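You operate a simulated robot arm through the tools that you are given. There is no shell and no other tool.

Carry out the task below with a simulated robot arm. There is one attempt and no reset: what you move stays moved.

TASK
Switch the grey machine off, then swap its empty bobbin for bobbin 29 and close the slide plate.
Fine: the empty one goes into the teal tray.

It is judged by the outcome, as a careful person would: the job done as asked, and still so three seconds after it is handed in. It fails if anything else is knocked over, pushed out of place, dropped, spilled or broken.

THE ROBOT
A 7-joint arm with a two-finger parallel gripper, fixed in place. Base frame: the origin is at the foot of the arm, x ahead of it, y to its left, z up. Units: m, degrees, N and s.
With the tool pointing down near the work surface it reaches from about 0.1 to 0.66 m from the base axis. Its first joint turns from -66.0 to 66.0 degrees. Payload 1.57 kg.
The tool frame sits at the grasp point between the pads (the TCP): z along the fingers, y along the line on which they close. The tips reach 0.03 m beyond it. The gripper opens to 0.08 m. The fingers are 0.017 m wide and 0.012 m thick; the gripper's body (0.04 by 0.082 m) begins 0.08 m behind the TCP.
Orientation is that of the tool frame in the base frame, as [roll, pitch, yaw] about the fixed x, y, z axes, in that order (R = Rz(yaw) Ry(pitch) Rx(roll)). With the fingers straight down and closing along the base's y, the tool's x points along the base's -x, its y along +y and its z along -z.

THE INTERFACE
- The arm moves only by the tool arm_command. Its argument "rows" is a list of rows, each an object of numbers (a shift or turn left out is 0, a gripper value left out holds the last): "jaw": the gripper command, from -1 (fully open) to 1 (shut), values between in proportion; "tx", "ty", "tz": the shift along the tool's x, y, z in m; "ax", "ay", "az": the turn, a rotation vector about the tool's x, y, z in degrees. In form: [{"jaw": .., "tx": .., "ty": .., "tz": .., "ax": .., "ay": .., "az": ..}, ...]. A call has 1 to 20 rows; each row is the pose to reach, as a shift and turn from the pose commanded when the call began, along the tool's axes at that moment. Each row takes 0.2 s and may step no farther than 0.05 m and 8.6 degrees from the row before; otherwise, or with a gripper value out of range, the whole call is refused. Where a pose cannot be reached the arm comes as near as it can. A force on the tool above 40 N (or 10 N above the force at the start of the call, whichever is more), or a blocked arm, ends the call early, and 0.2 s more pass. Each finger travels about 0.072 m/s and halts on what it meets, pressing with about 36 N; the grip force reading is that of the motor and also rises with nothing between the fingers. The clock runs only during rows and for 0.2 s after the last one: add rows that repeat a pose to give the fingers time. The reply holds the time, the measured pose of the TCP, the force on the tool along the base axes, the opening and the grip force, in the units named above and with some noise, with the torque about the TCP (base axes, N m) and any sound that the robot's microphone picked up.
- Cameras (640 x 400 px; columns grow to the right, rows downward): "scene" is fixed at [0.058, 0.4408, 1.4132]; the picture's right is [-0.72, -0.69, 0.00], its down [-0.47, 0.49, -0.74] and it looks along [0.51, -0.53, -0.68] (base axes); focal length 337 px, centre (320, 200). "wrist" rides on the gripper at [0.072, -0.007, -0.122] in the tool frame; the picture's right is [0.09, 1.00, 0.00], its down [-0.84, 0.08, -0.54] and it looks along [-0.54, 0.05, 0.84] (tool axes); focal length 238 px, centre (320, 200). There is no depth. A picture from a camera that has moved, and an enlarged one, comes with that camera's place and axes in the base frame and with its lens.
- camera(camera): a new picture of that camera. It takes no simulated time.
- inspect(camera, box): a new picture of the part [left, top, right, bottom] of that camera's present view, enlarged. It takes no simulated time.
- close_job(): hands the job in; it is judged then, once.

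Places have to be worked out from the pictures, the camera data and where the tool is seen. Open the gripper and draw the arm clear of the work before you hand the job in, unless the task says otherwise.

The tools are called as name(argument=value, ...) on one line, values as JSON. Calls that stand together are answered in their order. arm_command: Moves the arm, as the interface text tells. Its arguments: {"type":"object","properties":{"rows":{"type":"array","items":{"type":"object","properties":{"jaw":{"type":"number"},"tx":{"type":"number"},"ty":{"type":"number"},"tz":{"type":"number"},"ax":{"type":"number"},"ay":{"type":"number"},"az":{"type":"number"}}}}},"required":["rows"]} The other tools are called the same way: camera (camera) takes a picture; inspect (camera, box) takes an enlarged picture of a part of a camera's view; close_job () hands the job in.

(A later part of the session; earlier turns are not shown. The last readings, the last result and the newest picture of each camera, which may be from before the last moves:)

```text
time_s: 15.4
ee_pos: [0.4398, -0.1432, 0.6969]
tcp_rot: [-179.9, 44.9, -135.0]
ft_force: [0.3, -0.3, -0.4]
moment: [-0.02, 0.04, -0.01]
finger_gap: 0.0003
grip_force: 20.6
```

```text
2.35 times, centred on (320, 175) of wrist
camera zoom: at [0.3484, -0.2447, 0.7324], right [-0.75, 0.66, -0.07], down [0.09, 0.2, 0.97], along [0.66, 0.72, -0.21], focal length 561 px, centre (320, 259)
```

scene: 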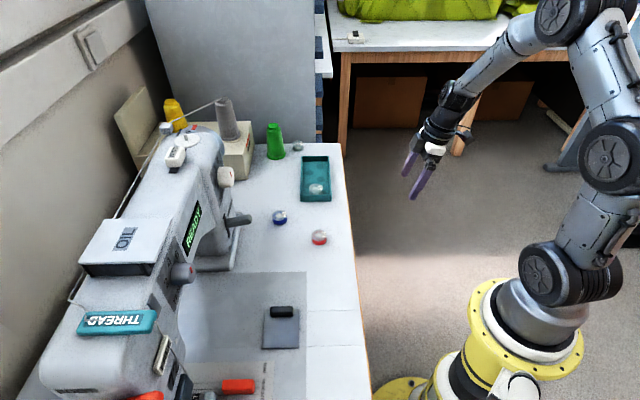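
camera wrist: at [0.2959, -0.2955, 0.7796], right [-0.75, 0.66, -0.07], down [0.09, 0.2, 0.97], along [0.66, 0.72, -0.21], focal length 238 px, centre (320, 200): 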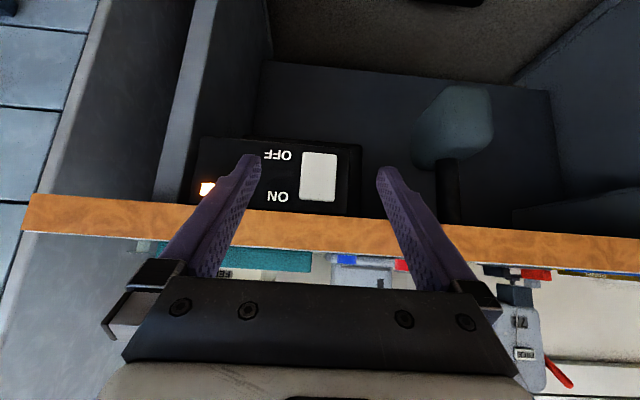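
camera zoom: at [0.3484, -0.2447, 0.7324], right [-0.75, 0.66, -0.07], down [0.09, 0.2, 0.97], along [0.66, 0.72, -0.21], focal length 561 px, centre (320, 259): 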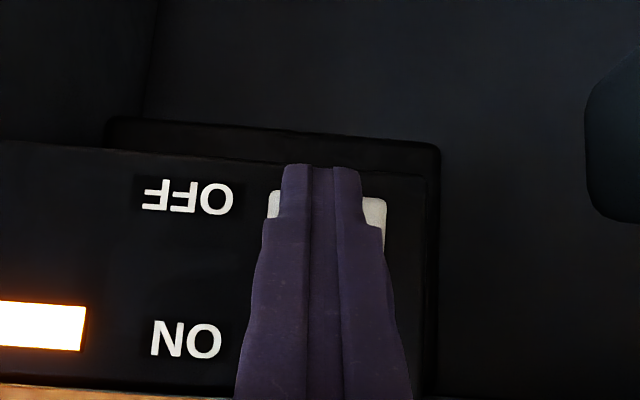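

The tip is centred on the rocker and in front of its lower (OFF) half. I'll push slowly inwards along n and watch the force and lamp.

arm_command(rows=[{"tx": -0.0028, "tz": 0.0028}, {"tx": -0.0057, "tz": 0.0057}, {"tx": -0.0085, "tz": 0.0085}, {"tx": -0.0113, "tz": 0.0113}, {"tx": -0.0141, "tz": 0.0141}, {"tx": -0.016, "tz": 0.016}, {"tx": -0.017, "tz": 0.017}])

inspect(camera="wrist", box=[220, 90, 420, 260])

inspect(camera="scene", box=[170, 180, 260, 260])

```text
time_s: 16.9
ee_pos: [0.4533, -0.1292, 0.6963]
tcp_rot: [-179.9, 44.5, -135.3]
ft_force: [-4.8, -3.1, 1.5]
moment: [-0.01, 0.05, 0.02]
finger_gap: 0.0
grip_force: 21.4
stopped in row 7: the force on the tool passed its limit at 44 N (the readings are from after the stop); the commanded pose is now the measured one
```

```text
2.35 times, centred on (320, 175) of wrist
camera zoom: at [0.3615, -0.231, 0.7314], right [-0.75, 0.66, -0.07], down [0.1, 0.21, 0.97], along [0.66, 0.72, -0.22], focal length 561 px, centre (320, 259)
```

zoom: 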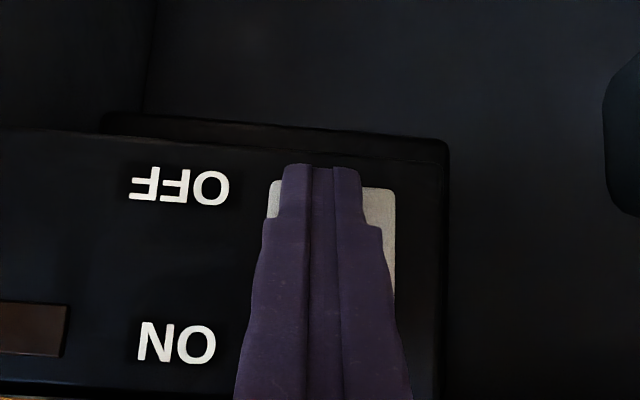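

```text
5.00 times, centred on (215, 220) of scene
camera zoom: at [0.0579, 0.4408, 1.4132], right [-0.72, -0.69, 0.0], down [-0.47, 0.49, -0.74], along [0.51, -0.53, -0.68], focal length 1686 px, centre (845, 100)
```

zoom: 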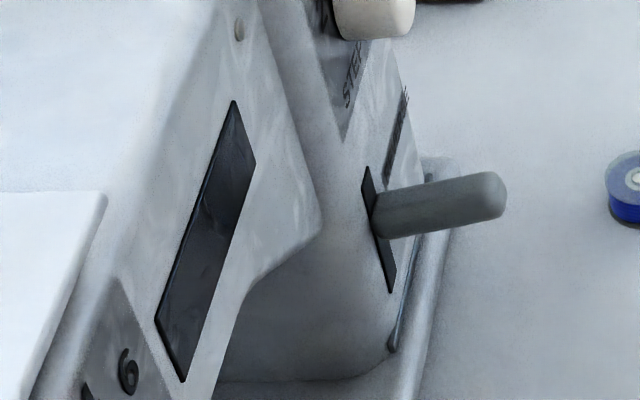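

The lamp and the READY display both went dark, so the grey machine is off. I'll back away from the switch, rise above table height and straighten the tool.

arm_command(rows=[{"tx": 0.0236, "tz": -0.0236}, {"tx": 0.0472, "tz": -0.0472}, {"tx": 0.0707, "tz": -0.0707}, {"tx": 0.0372, "tz": -0.1042, "ay": 7.4}, {"tx": 0.0037, "tz": -0.1377, "ay": 14.8}, {"tx": -0.0298, "tz": -0.1712, "ay": 22.2}, {"tx": -0.0633, "tz": -0.2047, "ay": 29.6}, {"tx": -0.0968, "tz": -0.2382, "ay": 37}, {"tx": -0.1303, "tz": -0.2717, "ay": 44.5}, {"tx": -0.1303, "tz": -0.2717, "ay": 44.5, "jaw": -1}, {"tx": -0.1303, "tz": -0.2717, "ay": 44.5, "jaw": -1}, {"tx": -0.1303, "tz": -0.2717, "ay": 44.5, "jaw": -1}])

camera(camera="wrist")

```text
time_s: 19.5
ee_pos: [0.3862, -0.1971, 0.982]
tcp_rot: [-180.0, 0.0, -135.3]
ft_force: [0.1, -0.4, -0.4]
moment: [0.0, 0.01, 0.02]
finger_gap: 0.0801
grip_force: 0.1
```

```text
taken
camera wrist: at [0.3397, -0.2529, 1.1031], right [-0.77, 0.64, 0.0], down [0.54, 0.64, 0.54], along [0.35, 0.41, -0.84], focal length 238 px, centre (320, 200)
```

wrist: 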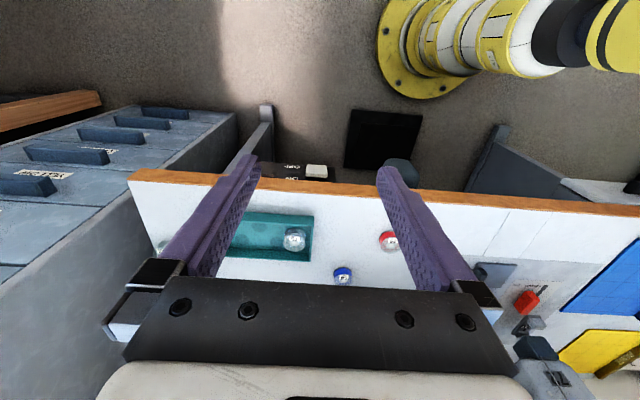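

Next I'll move over to the slide plate area at the same height for a top-down look.

arm_command(rows=[{"tx": -0.017, "ty": 0.044, "az": -0.3}, {"tx": -0.034, "ty": 0.088, "az": -0.3}, {"tx": -0.051, "ty": 0.132, "az": -0.3}, {"tx": -0.068, "ty": 0.176, "az": -0.3}, {"tx": -0.085, "ty": 0.22, "az": -0.3}, {"tx": -0.102, "ty": 0.264, "az": -0.3}, {"tx": -0.119, "ty": 0.308, "az": -0.3}, {"tx": -0.136, "ty": 0.352, "az": -0.3}, {"tx": -0.136, "ty": 0.352, "az": -0.3}])

camera(camera="wrist")

camera(camera="scene")

```text
time_s: 21.5
ee_pos: [0.2374, 0.1497, 0.9812]
tcp_rot: [-179.9, 0.1, -135.1]
ft_force: [-0.4, -1.1, -0.1]
moment: [-0.02, -0.02, 0.0]
finger_gap: 0.0799
grip_force: 0.2
```

```text
taken
camera wrist: at [0.1904, 0.0939, 1.1021], right [-0.77, 0.64, 0.0], down [0.54, 0.65, 0.54], along [0.35, 0.42, -0.84], focal length 238 px, centre (320, 200)
```

wrist: 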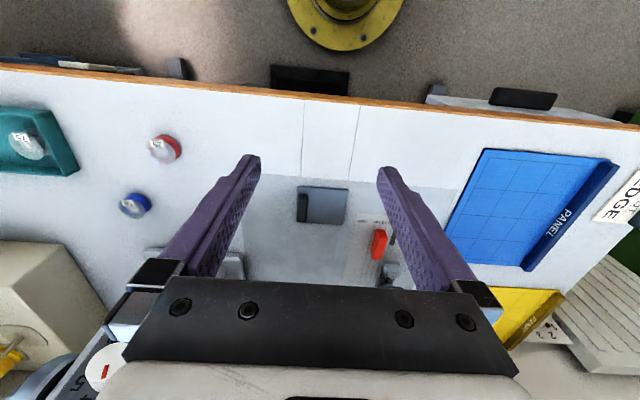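

```text
taken
```

scene: 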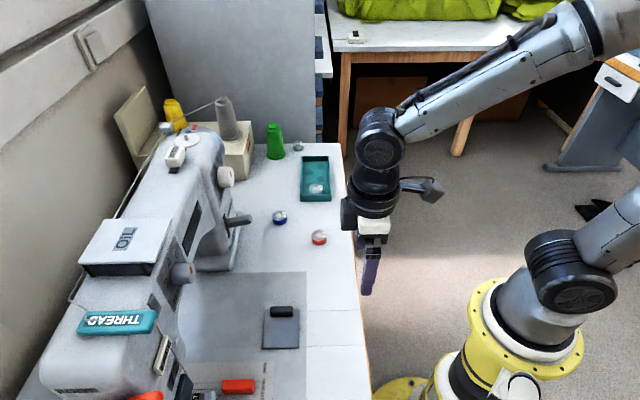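

inspect(camera="wrist", box=[240, 150, 440, 290])

inspect(camera="wrist", box=[280, 170, 370, 240])

inspect(camera="wrist", box=[0, 80, 200, 240])

```text
2.86 times, centred on (340, 220) of wrist
camera zoom: at [0.1904, 0.0939, 1.1021], right [-0.77, 0.64, 0.0], down [0.54, 0.65, 0.54], along [0.35, 0.42, -0.84], focal length 681 px, centre (263, 143)
```

zoom: 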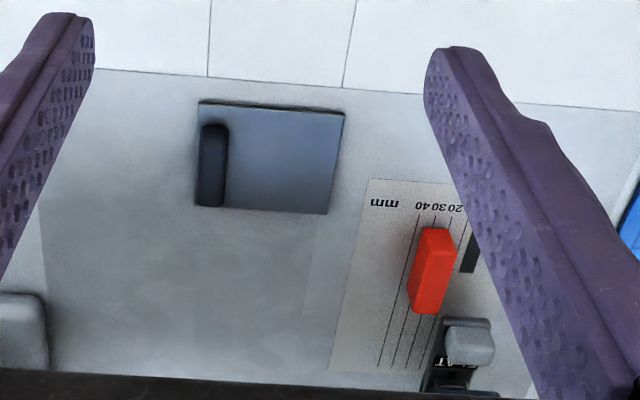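

```text
5.71 times, centred on (325, 205) of wrist
camera zoom: at [0.1904, 0.0939, 1.1021], right [-0.77, 0.64, 0.0], down [0.54, 0.65, 0.54], along [0.35, 0.42, -0.84], focal length 1362 px, centre (291, 171)
```

zoom: 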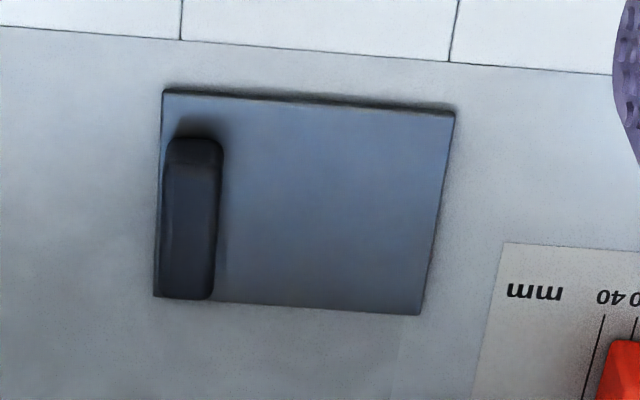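

```text
2.50 times, centred on (100, 160) of wrist
camera zoom: at [0.1904, 0.0939, 1.1021], right [-0.77, 0.64, 0.0], down [0.54, 0.65, 0.54], along [0.35, 0.42, -0.84], focal length 596 px, centre (870, 300)
```

zoom: 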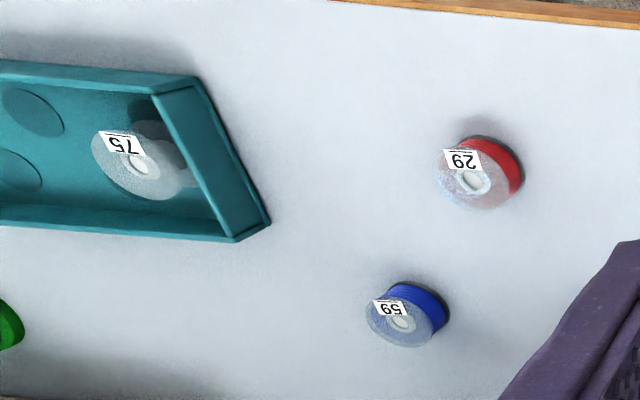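

The slide plate spans u≈0.005–0.086 and n≈0.387–0.460 with its top at z≈0.778. The handle is at n≈0.423, u≈0.077 on the +u end. I'll move above the handle at a safe height and check alignment.

arm_command(rows=[{"tx": -0.037, "ty": -0.004, "tz": 0.025}, {"tx": -0.0745, "ty": -0.0075, "tz": 0.05}, {"tx": -0.112, "ty": -0.011, "tz": 0.075}, {"tx": -0.149, "ty": -0.015, "tz": 0.1}, {"tx": -0.149, "ty": -0.015, "tz": 0.1}])

camera(camera="wrist")

inspect(camera="scene", box=[200, 230, 360, 400])

```text
time_s: 22.7
ee_pos: [0.3507, 0.2425, 0.8823]
tcp_rot: [-180.0, 0.1, -135.0]
ft_force: [0.4, 0.2, -0.5]
moment: [0.02, 0.01, 0.0]
finger_gap: 0.08
grip_force: 0.1
```

```text
taken
camera wrist: at [0.3049, 0.1871, 1.0031], right [-0.77, 0.64, 0.0], down [0.54, 0.65, 0.54], along [0.35, 0.42, -0.84], focal length 238 px, centre (320, 200)
```

wrist: 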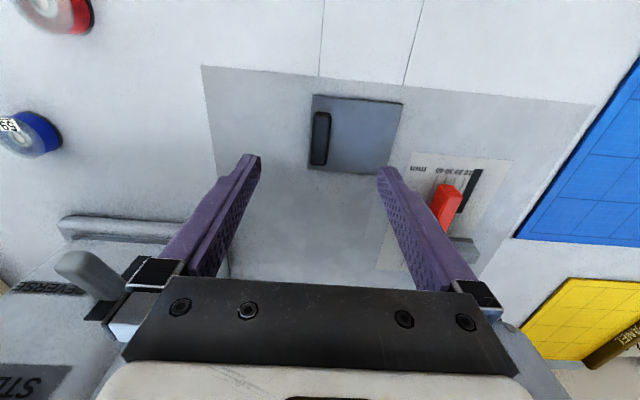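

```text
2.35 times, centred on (280, 315) of scene
camera zoom: at [0.058, 0.4409, 1.4132], right [-0.72, -0.69, 0.0], down [-0.47, 0.49, -0.74], along [0.51, -0.53, -0.68], focal length 794 px, centre (414, -71)
```

zoom: 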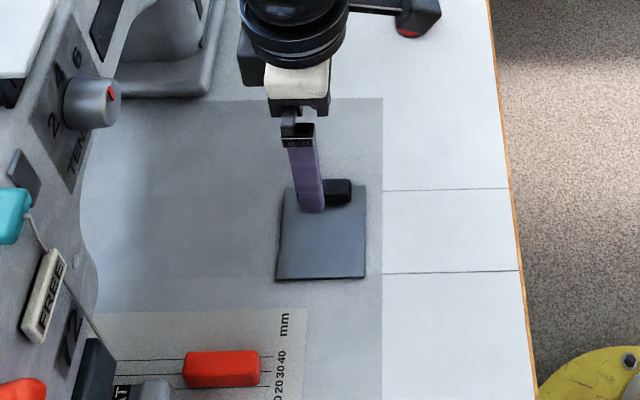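

The handle lies directly below the TCP. I'll lower to leave the tips a few millimetres above the plate, then close on the handle.

arm_command(rows=[{"tz": 0.03}, {"tz": 0.055}, {"tz": 0.068}, {"tz": 0.068}])

inspect(camera="wrist", box=[200, 80, 440, 240])

inspect(camera="scene", box=[230, 260, 340, 370])

```text
time_s: 23.7
ee_pos: [0.352, 0.2456, 0.8148]
tcp_rot: [-179.9, 0.1, -134.9]
ft_force: [-9.3, -9.1, 31.1]
moment: [0.67, 1.24, 0.51]
finger_gap: 0.0796
grip_force: 0.2
```

```text
2.50 times, centred on (320, 160) of wrist
camera zoom: at [0.3054, 0.1879, 0.936], right [-0.77, 0.64, 0.0], down [0.54, 0.65, 0.54], along [0.35, 0.42, -0.84], focal length 596 px, centre (320, 300)
```

zoom: 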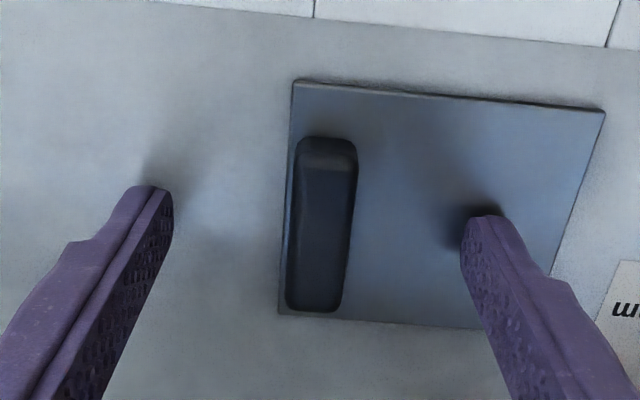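

```text
3.64 times, centred on (285, 315) of scene
camera zoom: at [0.0575, 0.4404, 1.4134], right [-0.72, -0.69, 0.0], down [-0.47, 0.49, -0.74], along [0.51, -0.53, -0.68], focal length 1226 px, centre (447, -218)
```

zoom: 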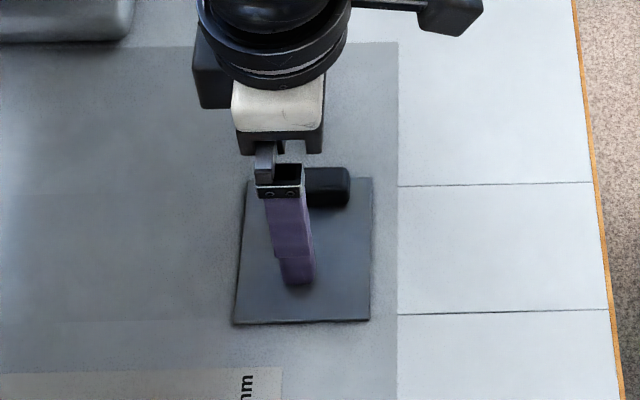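

The left finger touched the plate (31 N up), so the plate's top is at about z≈0.785. I'll lift 5 mm to unload it and close on the handle.

arm_command(rows=[{"tz": -0.005}, {"tz": -0.005, "jaw": -1}, {"tz": -0.005, "jaw": 1}, {"tz": -0.005, "jaw": 1}, {"tz": -0.005, "jaw": 1}, {"tz": -0.005, "jaw": 1}])

inspect(camera="wrist", box=[200, 80, 440, 240])

```text
time_s: 25.1
ee_pos: [0.3512, 0.2447, 0.8154]
tcp_rot: [-180.0, -0.1, -135.1]
ft_force: [3.8, -4.7, -3.9]
moment: [0.05, -0.2, 0.05]
finger_gap: 0.0158
grip_force: 31.7
```

```text
2.50 times, centred on (320, 160) of wrist
camera zoom: at [0.3053, 0.1878, 0.9384], right [-0.77, 0.64, 0.0], down [0.54, 0.65, 0.54], along [0.35, 0.42, -0.84], focal length 596 px, centre (320, 300)
```

zoom: 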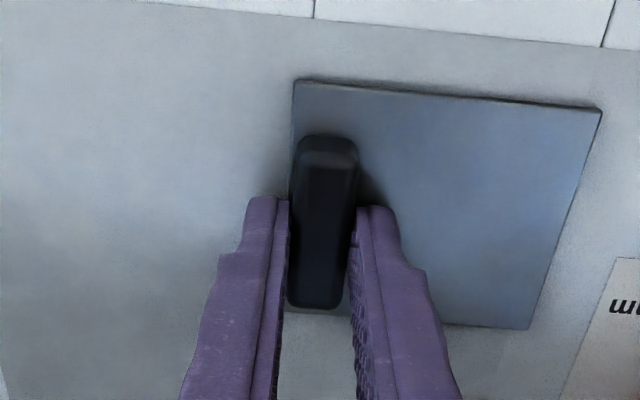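

The handle is gripped (gap 15.8 mm). I'll pull gently towards +u and see whether the plate slides.

arm_command(rows=[{"ty": -0.004}, {"ty": -0.008}, {"ty": -0.012}, {"ty": -0.016}, {"ty": -0.02}])

camera(camera="wrist")

inspect(camera="scene", box=[230, 260, 340, 370])

```text
time_s: 26.3
ee_pos: [0.3653, 0.2296, 0.8158]
tcp_rot: [-180.0, 0.2, -135.1]
ft_force: [5.5, 4.3, -9.5]
moment: [0.4, -0.33, 0.07]
finger_gap: 0.0152
grip_force: 31.2
```

```text
taken
camera wrist: at [0.3194, 0.1734, 0.9384], right [-0.77, 0.64, 0.0], down [0.54, 0.65, 0.54], along [0.35, 0.42, -0.84], focal length 238 px, centre (320, 200)
```

wrist: 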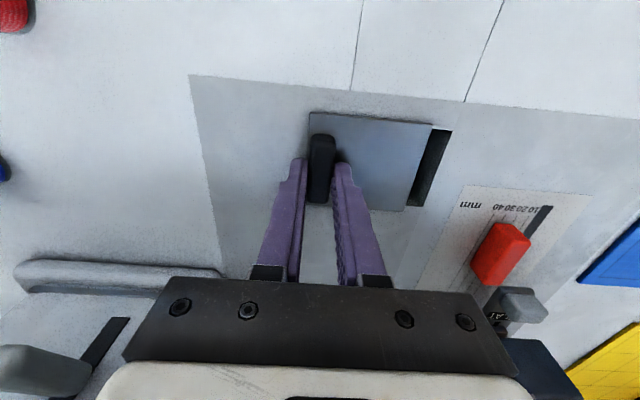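

```text
3.64 times, centred on (285, 315) of scene
camera zoom: at [0.0582, 0.441, 1.4131], right [-0.72, -0.69, 0.0], down [-0.47, 0.49, -0.74], along [0.51, -0.53, -0.68], focal length 1226 px, centre (447, -218)
```

zoom: 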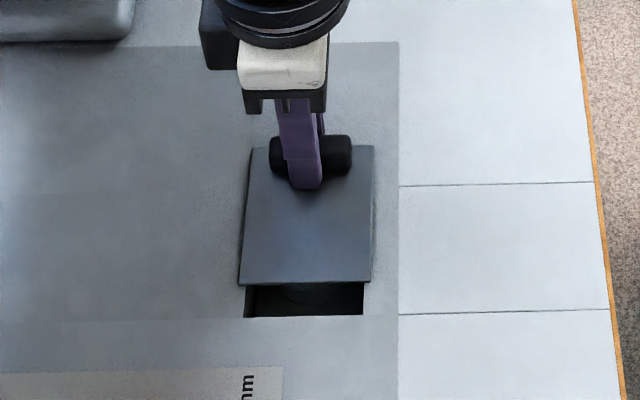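

The plate slides towards +u and uncovers the well. I'll keep pulling until it's fully open or meets its stop.

arm_command(rows=[{"ty": -0.008}, {"ty": -0.016}, {"ty": -0.024}, {"ty": -0.032}, {"ty": -0.04}, {"ty": -0.048}, {"ty": -0.048}])

camera(camera="wrist")

inspect(camera="scene", box=[230, 240, 340, 370])

```text
time_s: 27.9
ee_pos: [0.3978, 0.1954, 0.818]
tcp_rot: [-179.8, 0.1, -135.0]
ft_force: [8.5, 9.8, -16.4]
moment: [0.23, -0.17, 0.01]
finger_gap: 0.0158
grip_force: 30.9
```

```text
taken
camera wrist: at [0.3531, 0.1393, 0.9388], right [-0.77, 0.64, 0.0], down [0.54, 0.65, 0.54], along [0.35, 0.42, -0.84], focal length 238 px, centre (320, 200)
```

wrist: 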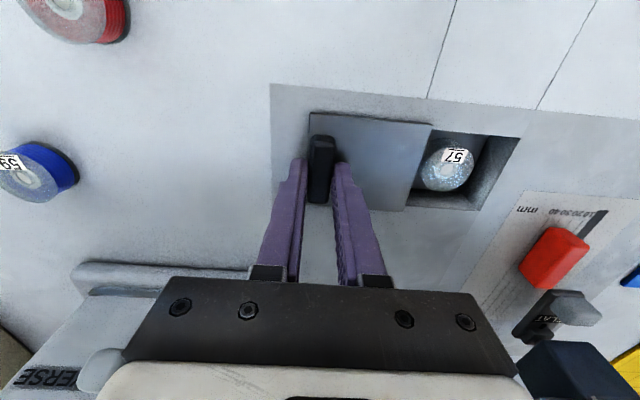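

```text
3.08 times, centred on (285, 305) of scene
camera zoom: at [0.0584, 0.4412, 1.4131], right [-0.72, -0.69, 0.0], down [-0.47, 0.49, -0.74], along [0.51, -0.53, -0.68], focal length 1038 px, centre (428, -123)
```

zoom: 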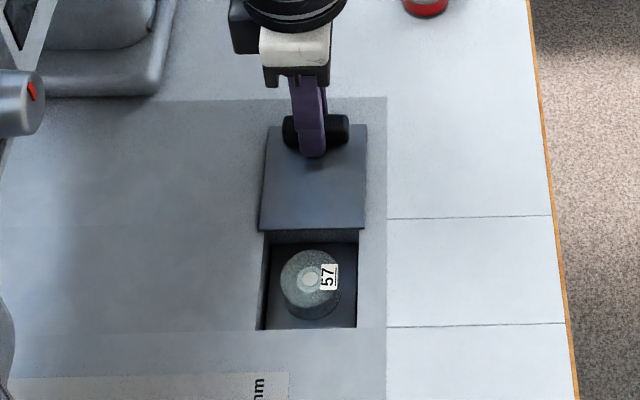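

The well is open and shows empty bobbin 57, with little sliding resistance. I'll pull a bit further for full clearance.

arm_command(rows=[{"ty": -0.005}, {"ty": -0.01}, {"ty": -0.015}, {"ty": -0.02}, {"ty": -0.02}])

camera(camera="wrist")

inspect(camera="scene", box=[230, 240, 340, 370])

```text
time_s: 29.1
ee_pos: [0.413, 0.181, 0.8166]
tcp_rot: [-179.9, 0.1, -135.1]
ft_force: [7.7, 6.8, -3.7]
moment: [-0.25, 0.29, 0.06]
finger_gap: 0.0154
grip_force: 30.6
```

```text
taken
camera wrist: at [0.3672, 0.125, 0.9388], right [-0.77, 0.64, 0.0], down [0.54, 0.65, 0.54], along [0.35, 0.42, -0.84], focal length 238 px, centre (320, 200)
```

wrist: 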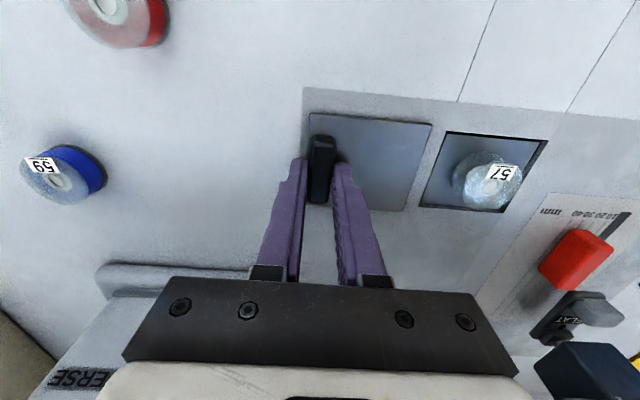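

```text
3.08 times, centred on (285, 305) of scene
camera zoom: at [0.0582, 0.441, 1.4131], right [-0.72, -0.69, 0.0], down [-0.47, 0.49, -0.74], along [0.51, -0.53, -0.68], focal length 1038 px, centre (428, -123)
```

zoom: 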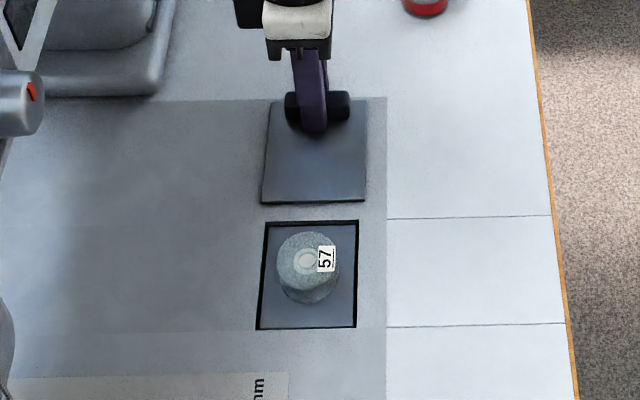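

The well's floor rose at full opening, so bobbin 57 now stands at bed level. I'll release the handle and lift straight up.

arm_command(rows=[{"jaw": -1}, {"jaw": -1}, {"jaw": -1}, {"jaw": -1, "tz": -0.04}, {"jaw": -1, "tz": -0.08}, {"jaw": -1, "tz": -0.08}])

camera(camera="wrist")

inspect(camera="scene", box=[240, 280, 310, 350])

```text
time_s: 30.5
ee_pos: [0.4122, 0.1824, 0.8974]
tcp_rot: [-179.9, 0.0, -135.0]
ft_force: [0.1, 0.4, 0.0]
moment: [0.0, 0.01, 0.0]
finger_gap: 0.0799
grip_force: 0.0
```

```text
taken
camera wrist: at [0.3672, 0.1259, 1.0187], right [-0.77, 0.64, 0.0], down [0.54, 0.65, 0.54], along [0.35, 0.42, -0.84], focal length 238 px, centre (320, 200)
```

wrist: 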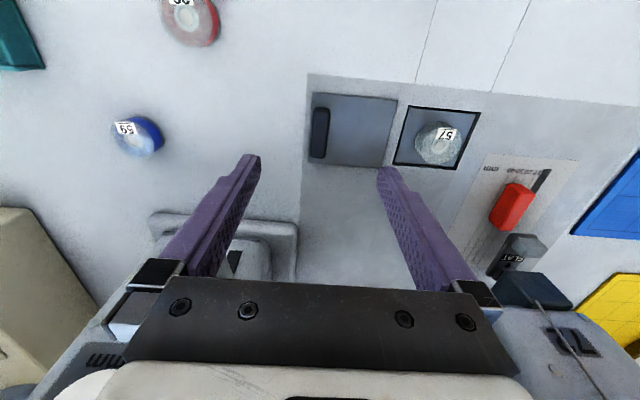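

```text
5.71 times, centred on (275, 315) of scene
camera zoom: at [0.058, 0.4408, 1.4132], right [-0.72, -0.69, 0.0], down [-0.47, 0.49, -0.74], along [0.51, -0.53, -0.68], focal length 1927 px, centre (577, -457)
```

zoom: 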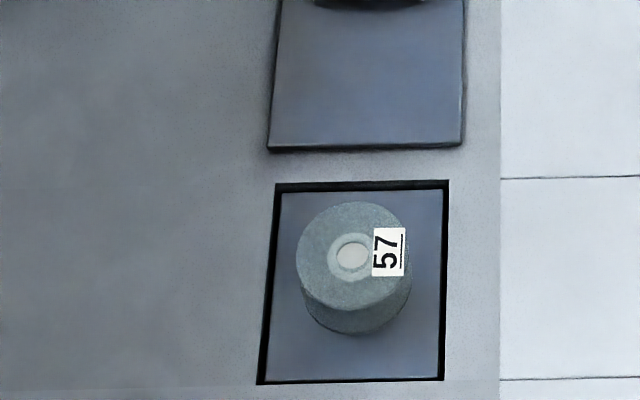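

Next, a magnified look at the raised platform and bobbin from the wrist camera.

inspect(camera="wrist", box=[380, 90, 500, 180])

inspect(camera="wrist", box=[90, 0, 240, 180])

```text
4.44 times, centred on (440, 135) of wrist
camera zoom: at [0.3672, 0.1259, 1.0187], right [-0.77, 0.64, 0.0], down [0.54, 0.65, 0.54], along [0.35, 0.42, -0.84], focal length 1059 px, centre (-213, 489)
```

zoom: 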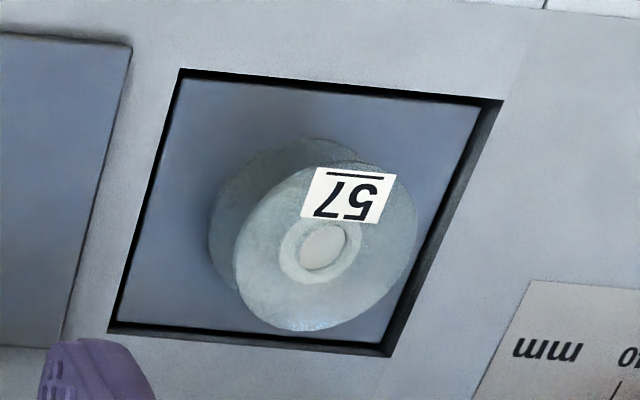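

```text
2.22 times, centred on (165, 90) of wrist
camera zoom: at [0.3672, 0.1259, 1.0187], right [-0.77, 0.64, 0.0], down [0.54, 0.65, 0.54], along [0.35, 0.42, -0.84], focal length 530 px, centre (664, 444)
```

zoom: 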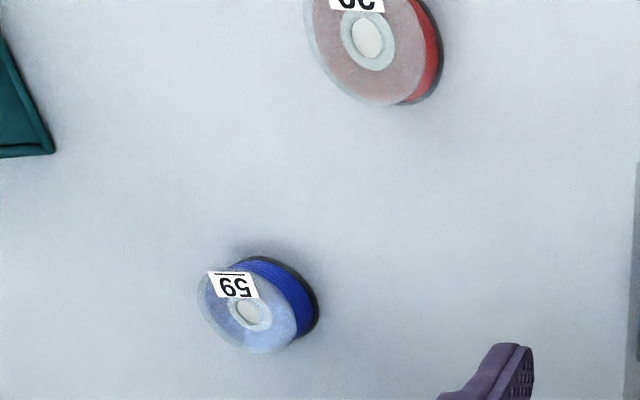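

Bobbin 57 is about 35 mm across and 18 mm tall, near n≈0.422, u≈0.041. I'll move above it at the same height and check alignment.

arm_command(rows=[{"ty": 0.03, "tx": -0.002}, {"ty": 0.06, "tx": -0.002}, {"ty": 0.09, "tx": -0.002}, {"ty": 0.1215, "tx": -0.002}, {"ty": 0.1215, "tx": -0.002, "tz": 0.015}, {"ty": 0.1215, "tx": -0.002, "tz": 0.015}])

camera(camera="wrist")

inspect(camera="wrist", box=[260, 80, 400, 190])

```text
time_s: 31.9
ee_pos: [0.3264, 0.2691, 0.8835]
tcp_rot: [-179.9, 0.0, -135.1]
ft_force: [0.1, 0.2, 0.5]
moment: [-0.02, 0.0, 0.01]
finger_gap: 0.08
grip_force: 0.2
```

```text
taken
camera wrist: at [0.281, 0.2128, 1.0045], right [-0.77, 0.64, 0.0], down [0.54, 0.65, 0.54], along [0.35, 0.42, -0.84], focal length 238 px, centre (320, 200)
```

wrist: 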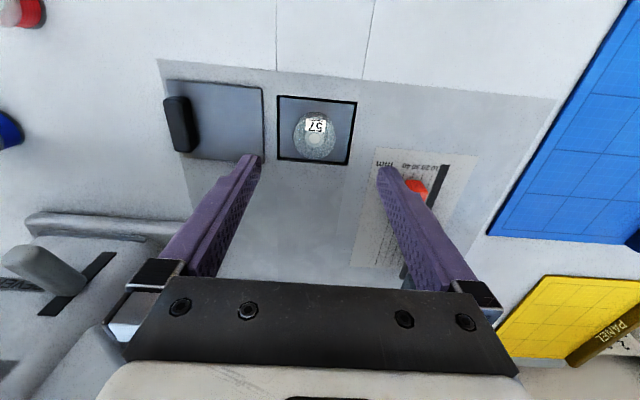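

```text
3.64 times, centred on (330, 135) of wrist
camera zoom: at [0.281, 0.2128, 1.0045], right [-0.77, 0.64, 0.0], down [0.54, 0.65, 0.54], along [0.35, 0.42, -0.84], focal length 867 px, centre (284, 436)
```

zoom: 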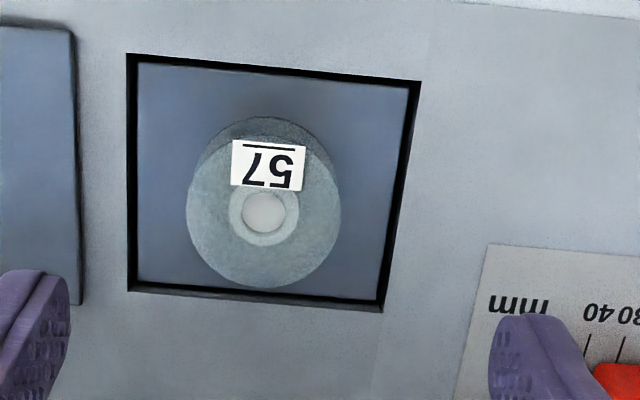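

Bobbin 57 sits at about n≈0.4175, u≈0.046. A full opening would put a finger over the slide plate, so I'll open only to 56 mm and lower around the bobbin.

arm_command(rows=[{"jaw": -0.4, "tx": 0.0036, "ty": -0.0055}, {"jaw": -0.4, "tx": 0.0036, "ty": -0.0055, "tz": 0.03}, {"jaw": -0.4, "tx": 0.0036, "ty": -0.0055, "tz": 0.055}, {"jaw": -0.4, "tx": 0.0036, "ty": -0.0055, "tz": 0.067}, {"jaw": -0.4, "tx": 0.0036, "ty": -0.0055, "tz": 0.067}])

inspect(camera="wrist", box=[220, 80, 420, 220])

inspect(camera="scene", box=[230, 270, 320, 350])

```text
time_s: 33.1
ee_pos: [0.3291, 0.262, 0.8155]
tcp_rot: [-179.8, 0.1, -135.2]
ft_force: [0.6, -0.4, 0.0]
moment: [-0.01, 0.01, -0.02]
finger_gap: 0.056
grip_force: 0.1
```

```text
2.86 times, centred on (320, 150) of wrist
camera zoom: at [0.2827, 0.2059, 0.9365], right [-0.77, 0.64, 0.0], down [0.54, 0.65, 0.54], along [0.35, 0.42, -0.84], focal length 681 px, centre (320, 343)
```

zoom: 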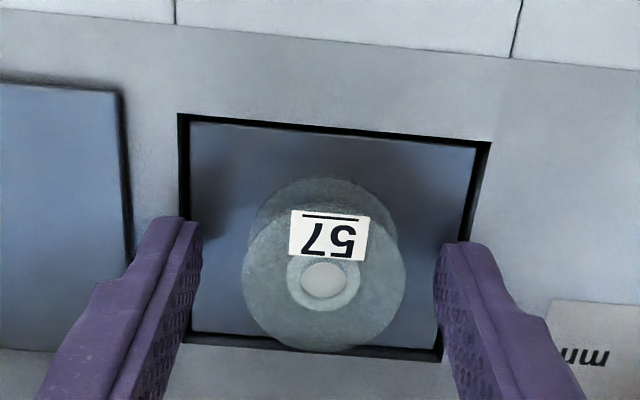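

```text
5.00 times, centred on (275, 310) of scene
camera zoom: at [0.058, 0.4409, 1.4132], right [-0.72, -0.69, 0.0], down [-0.47, 0.49, -0.74], along [0.51, -0.53, -0.68], focal length 1686 px, centre (545, -350)
```

zoom: 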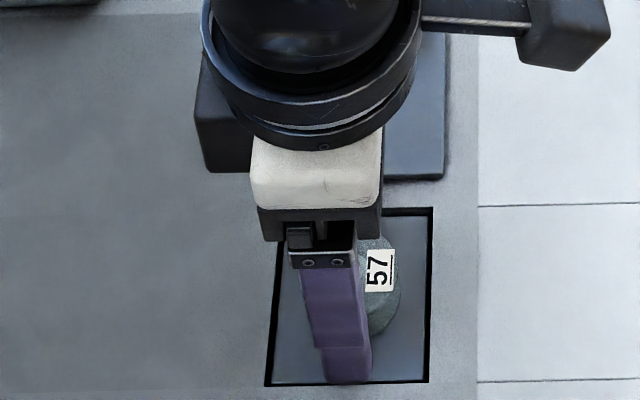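

Alignment is right: the bobbin is centred between the tips with no contact yet. I'll lower another 3 mm slowly so that both flanges will be gripped, and watch the force.

arm_command(rows=[{"tz": 0.001}, {"tz": 0.002}, {"tz": 0.003}])

```text
time_s: 33.9
ee_pos: [0.329, 0.2607, 0.8137]
tcp_rot: [-179.9, 0.1, -135.1]
ft_force: [1.0, -0.7, -0.4]
moment: [0.04, -0.01, 0.03]
finger_gap: 0.0561
grip_force: 0.1
```

No contact yet; I'll lower 2 mm more.

arm_command(rows=[{"tz": 0.001}, {"tz": 0.002}, {"tz": 0.002}])

inspect(camera="wrist", box=[250, 110, 400, 220])

```text
time_s: 34.7
ee_pos: [0.3298, 0.2625, 0.8101]
tcp_rot: [-180.0, 0.0, -135.1]
ft_force: [0.1, -1.3, 1.1]
moment: [0.0, -0.02, -0.03]
finger_gap: 0.056
grip_force: 0.0
```

```text
3.64 times, centred on (325, 165) of wrist
camera zoom: at [0.2834, 0.2056, 0.9316], right [-0.77, 0.64, 0.0], down [0.54, 0.65, 0.54], along [0.35, 0.42, -0.84], focal length 867 px, centre (302, 327)
```

zoom: 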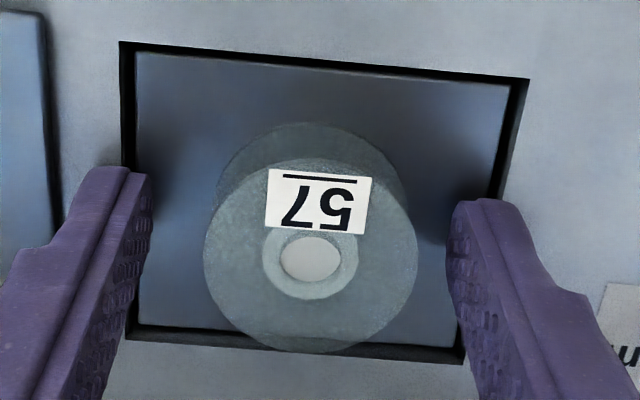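

Still no contact, with tips at about z≈0.780. I'll lower 1.5 mm more, then close on the bobbin.

arm_command(rows=[{"tz": 0.001}, {"tz": 0.0015}, {"tz": 0.0015}])

```text
time_s: 35.5
ee_pos: [0.3292, 0.2607, 0.8093]
tcp_rot: [-180.0, 0.2, -135.0]
ft_force: [-4.3, -4.8, 20.0]
moment: [0.35, 0.68, 0.22]
finger_gap: 0.0557
grip_force: 0.0
```

A light contact (20 N) puts the floor at about z≈0.779. I'll lift 1.2 mm and close the fingers on the bobbin.

arm_command(rows=[{"tz": -0.0012}, {"tz": -0.0012}, {"tz": -0.0012, "jaw": 1}, {"tz": -0.0012, "jaw": 1}, {"tz": -0.0012, "jaw": 1}, {"tz": -0.0012, "jaw": 1}])

inspect(camera="wrist", box=[250, 110, 400, 220])

```text
time_s: 36.9
ee_pos: [0.3281, 0.2613, 0.81]
tcp_rot: [-179.9, -0.1, -135.0]
ft_force: [0.2, 0.6, 0.1]
moment: [0.02, 0.02, 0.04]
finger_gap: 0.0364
grip_force: 35.9
```

```text
3.64 times, centred on (325, 165) of wrist
camera zoom: at [0.2833, 0.2053, 0.9317], right [-0.77, 0.64, 0.0], down [0.54, 0.65, 0.54], along [0.35, 0.42, -0.84], focal length 867 px, centre (302, 327)
```

zoom: 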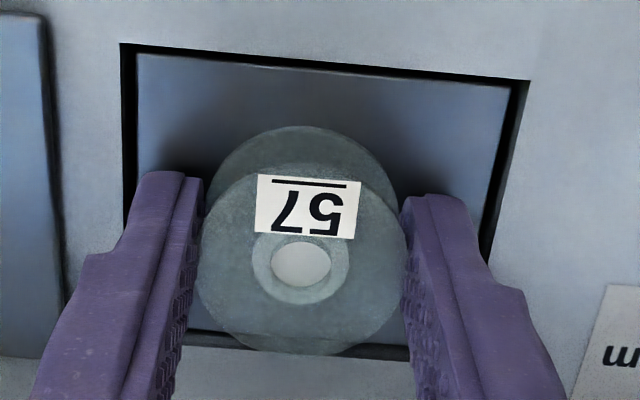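

The grip is firm (gap 36.4 mm). I'll lift straight up slowly and check the bobbin and the platform.

arm_command(rows=[{"tz": -0.01}, {"tz": -0.025}, {"tz": -0.05}, {"tz": -0.08}, {"tz": -0.11}, {"tz": -0.11}])

camera(camera="wrist")

inspect(camera="scene", box=[230, 250, 330, 350])

```text
time_s: 38.3
ee_pos: [0.3299, 0.2618, 0.9195]
tcp_rot: [-180.0, -0.1, -135.1]
ft_force: [-0.8, 0.0, -0.6]
moment: [-0.02, -0.02, 0.0]
finger_gap: 0.0362
grip_force: 36.3
```

```text
taken
camera wrist: at [0.2839, 0.206, 1.0409], right [-0.77, 0.64, 0.0], down [0.54, 0.65, 0.54], along [0.35, 0.42, -0.84], focal length 238 px, centre (320, 200)
```

wrist: 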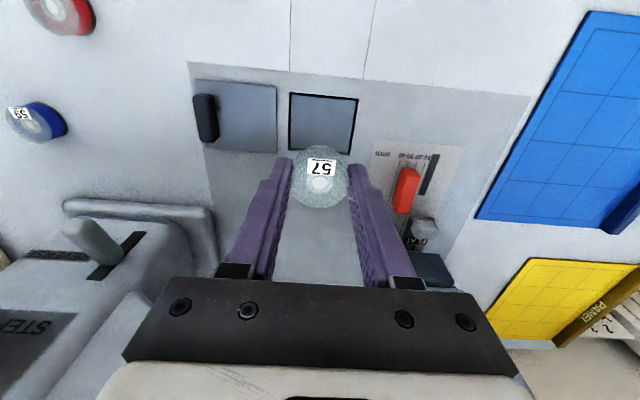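

```text
4.00 times, centred on (280, 300) of scene
camera zoom: at [0.058, 0.4408, 1.4132], right [-0.72, -0.69, 0.0], down [-0.47, 0.49, -0.74], along [0.51, -0.53, -0.68], focal length 1349 px, centre (480, -200)
```

zoom: 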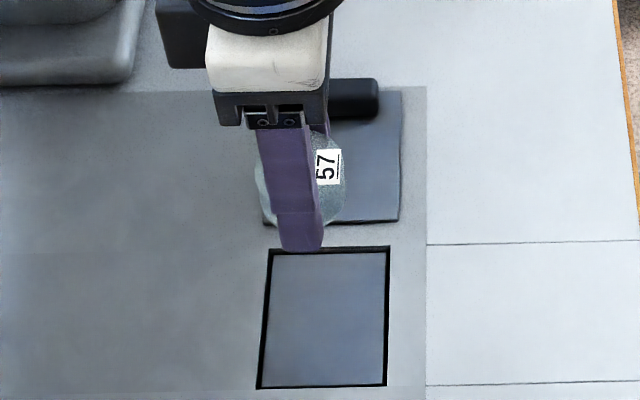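

The platform is flat and empty, and bobbin 57 is held level. The tray spans roughly u 0.41–0.60, n 0.31–0.39, with bobbin 75 near its left end, so I'll carry 57 over the tray's free middle at about u=0.515, n=0.352.

arm_command(rows=[{"tz": -0.03}, {"tx": 0.0066, "ty": -0.0467, "tz": -0.03}, {"tx": 0.0133, "ty": -0.0934, "tz": -0.03}, {"tx": 0.02, "ty": -0.14, "tz": -0.03}, {"tx": 0.0266, "ty": -0.1867, "tz": -0.03}, {"tx": 0.0332, "ty": -0.2334, "tz": -0.03}, {"tx": 0.04, "ty": -0.28, "tz": -0.03}, {"tx": 0.0465, "ty": -0.3268, "tz": -0.03}, {"tx": 0.053, "ty": -0.3734, "tz": -0.03}, {"tx": 0.06, "ty": -0.42, "tz": -0.03}, {"tx": 0.0664, "ty": -0.4668, "tz": -0.03}, {"tx": 0.0664, "ty": -0.4668, "tz": -0.03}])

camera(camera="wrist")

camera(camera="scene")

```text
time_s: 40.9
ee_pos: [0.6077, -0.1147, 0.9517]
tcp_rot: [-180.0, 0.0, -135.0]
ft_force: [-0.6, 0.3, 0.0]
moment: [-0.01, 0.02, -0.01]
finger_gap: 0.0362
grip_force: 35.9
```

```text
taken
camera wrist: at [0.5635, -0.1706, 1.0733], right [-0.77, 0.64, 0.0], down [0.54, 0.65, 0.54], along [0.35, 0.42, -0.84], focal length 238 px, centre (320, 200)
```

wrist: 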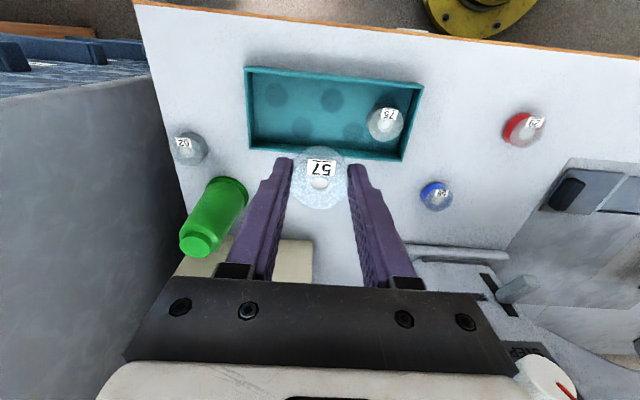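

```text
taken
```

scene: 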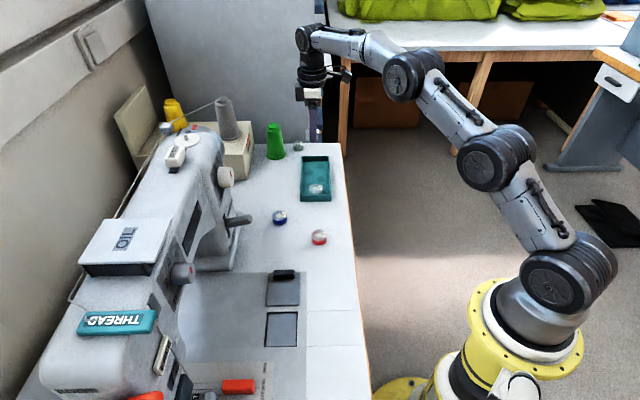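

TCP projects onto the tray's free middle. I'll magnify to check clearances before lowering.

inspect(camera="wrist", box=[230, 50, 440, 180])

```text
3.05 times, centred on (335, 115) of wrist
camera zoom: at [0.5635, -0.1706, 1.0733], right [-0.77, 0.64, 0.0], down [0.54, 0.65, 0.54], along [0.35, 0.42, -0.84], focal length 726 px, centre (274, 459)
```

zoom: 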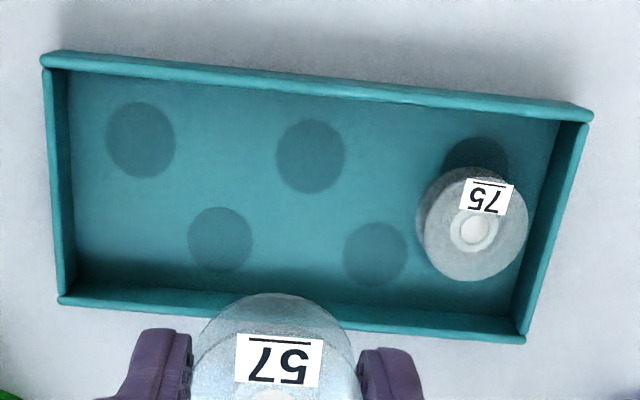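

The spot is clear: 57 will land between the printed circles, well away from 75 and the walls. I'll lower most of the way.

arm_command(rows=[{"tx": 0.003, "tz": 0.04}, {"tx": 0.003, "tz": 0.08}, {"tx": 0.003, "tz": 0.11}, {"tx": 0.003, "tz": 0.125}, {"tx": 0.003, "tz": 0.125}])

inspect(camera="wrist", box=[220, 60, 460, 220])

inspect(camera="scene", box=[270, 120, 360, 220])

```text
time_s: 42.1
ee_pos: [0.6098, -0.1167, 0.825]
tcp_rot: [-179.8, 0.0, -135.1]
ft_force: [0.6, 1.1, 0.0]
moment: [0.01, 0.0, 0.0]
finger_gap: 0.0362
grip_force: 35.5
```

```text
2.50 times, centred on (340, 140) of wrist
camera zoom: at [0.5632, -0.1736, 0.9463], right [-0.77, 0.64, 0.0], down [0.54, 0.65, 0.54], along [0.35, 0.42, -0.84], focal length 596 px, centre (270, 350)
```

zoom: 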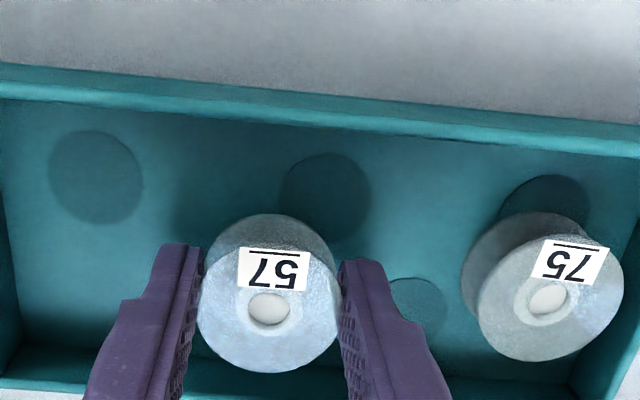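

```text
4.00 times, centred on (315, 170) of scene
camera zoom: at [0.058, 0.4408, 1.4132], right [-0.72, -0.69, 0.0], down [-0.47, 0.49, -0.74], along [0.51, -0.53, -0.68], focal length 1349 px, centre (340, 320)
```

zoom: 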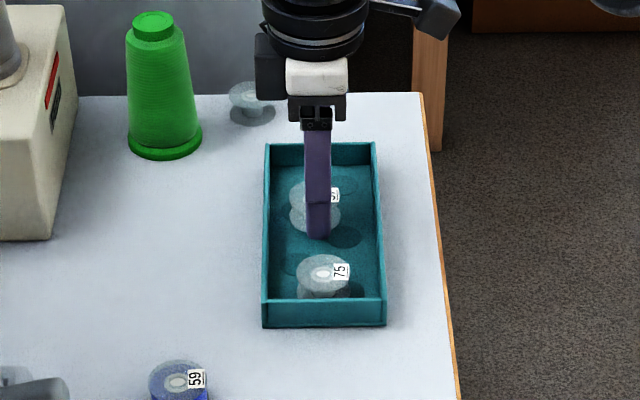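

The bobbin is inside the tray and just above its floor. I'll lower in small steps until I feel contact.

arm_command(rows=[{"tz": 0.003}, {"tz": 0.006}, {"tz": 0.008}, {"tz": 0.009}])

```text
time_s: 43.1
ee_pos: [0.6099, -0.1172, 0.8169]
tcp_rot: [-179.9, 0.0, -135.0]
ft_force: [-0.6, -0.8, 0.4]
moment: [0.02, 0.02, 0.0]
finger_gap: 0.0363
grip_force: 36.1
```

arm_command(rows=[{"tz": 0.001}, {"tz": 0.002}, {"tz": 0.002}])

```text
time_s: 43.9
ee_pos: [0.6094, -0.1178, 0.8157]
tcp_rot: [-179.8, 0.1, -135.0]
ft_force: [-4.5, 1.7, 13.8]
moment: [0.14, 0.26, 0.02]
finger_gap: 0.0364
grip_force: 36.3
```

The bobbin is on the tray floor (14 N). I'll ease off slightly, open to 50 mm and lift straight up.

arm_command(rows=[{"tz": -0.0008}, {"tz": -0.0008, "jaw": -0.25}, {"tz": -0.0008, "jaw": -0.25}, {"tz": -0.0008, "jaw": -0.25}, {"tz": -0.02, "jaw": -0.25}, {"tz": -0.06, "jaw": -0.25}, {"tz": -0.1, "jaw": -0.25}, {"tz": -0.125, "jaw": -0.25}, {"tz": -0.125, "jaw": -0.25}])

camera(camera="wrist")

inspect(camera="scene", box=[270, 120, 360, 260])

```text
time_s: 45.9
ee_pos: [0.6101, -0.1203, 0.938]
tcp_rot: [180.0, -0.1, -135.0]
ft_force: [0.0, -0.4, -0.1]
moment: [0.01, -0.03, 0.02]
finger_gap: 0.0499
grip_force: 0.0
```

```text
taken
camera wrist: at [0.5639, -0.1751, 1.0599], right [-0.77, 0.64, 0.0], down [0.54, 0.65, 0.54], along [0.35, 0.42, -0.84], focal length 238 px, centre (320, 200)
```

wrist: 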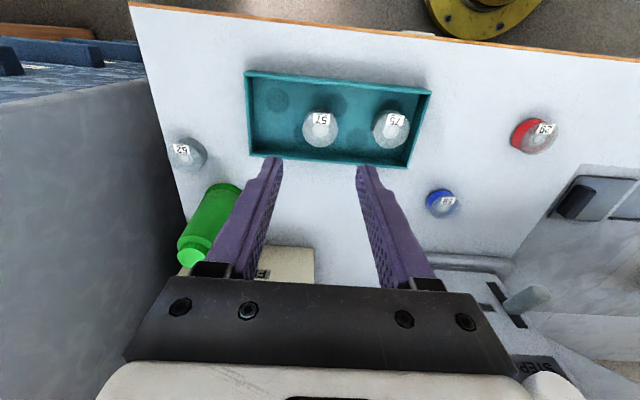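

```text
2.86 times, centred on (315, 190) of scene
camera zoom: at [0.058, 0.4409, 1.4132], right [-0.72, -0.69, 0.0], down [-0.47, 0.49, -0.74], along [0.51, -0.53, -0.68], focal length 964 px, centre (334, 229)
```

zoom: 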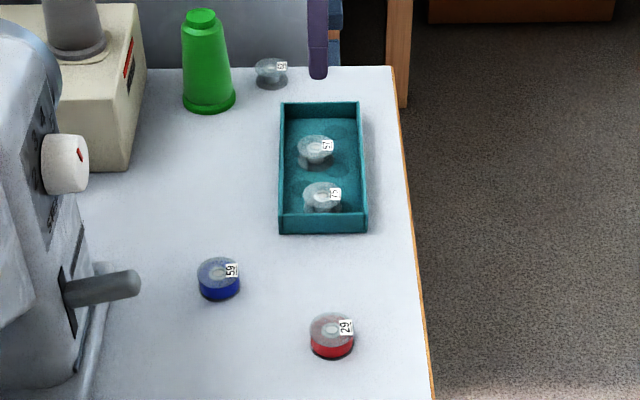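

Bobbin 57 sits in the tray beside 75, undisturbed. Next I'll move over bobbin 29 at about n≈0.344, u≈0.271.

arm_command(rows=[{"ty": 0.041, "jaw": -0.4}, {"tx": 0.002, "ty": 0.082}, {"tx": 0.002, "ty": 0.123}, {"tx": 0.002, "ty": 0.164, "tz": 0.01}, {"tx": 0.002, "ty": 0.205, "tz": 0.03}, {"tx": 0.002, "ty": 0.2455, "tz": 0.05}, {"tx": 0.002, "ty": 0.2455, "tz": 0.05}])

camera(camera="wrist")

inspect(camera="wrist", box=[260, 80, 400, 190])

```text
time_s: 47.5
ee_pos: [0.437, 0.0546, 0.8888]
tcp_rot: [-179.9, 0.1, -135.1]
ft_force: [-1.0, 1.0, 0.7]
moment: [-0.02, -0.02, -0.01]
finger_gap: 0.0558
grip_force: 0.0
```

```text
taken
camera wrist: at [0.3906, -0.0022, 1.0098], right [-0.77, 0.64, 0.0], down [0.54, 0.65, 0.54], along [0.35, 0.42, -0.84], focal length 238 px, centre (320, 200)
```

wrist: 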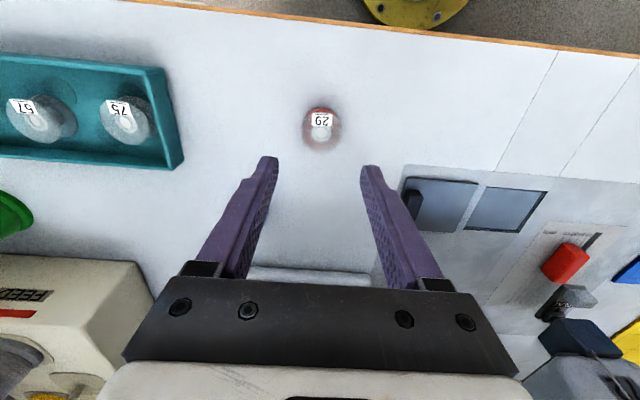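

```text
3.64 times, centred on (330, 135) of wrist
camera zoom: at [0.3906, -0.0022, 1.0098], right [-0.77, 0.64, 0.0], down [0.54, 0.65, 0.54], along [0.35, 0.42, -0.84], focal length 867 px, centre (284, 436)
```

zoom: 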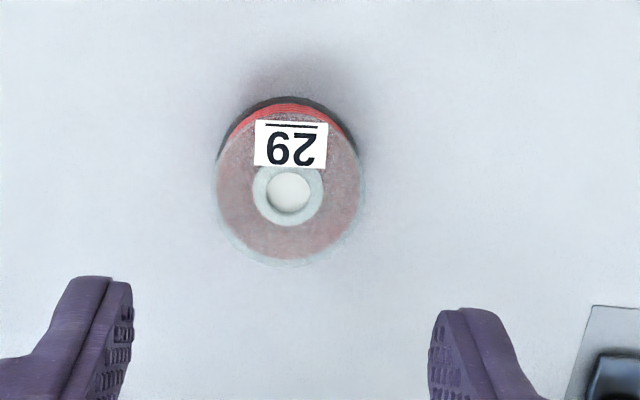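

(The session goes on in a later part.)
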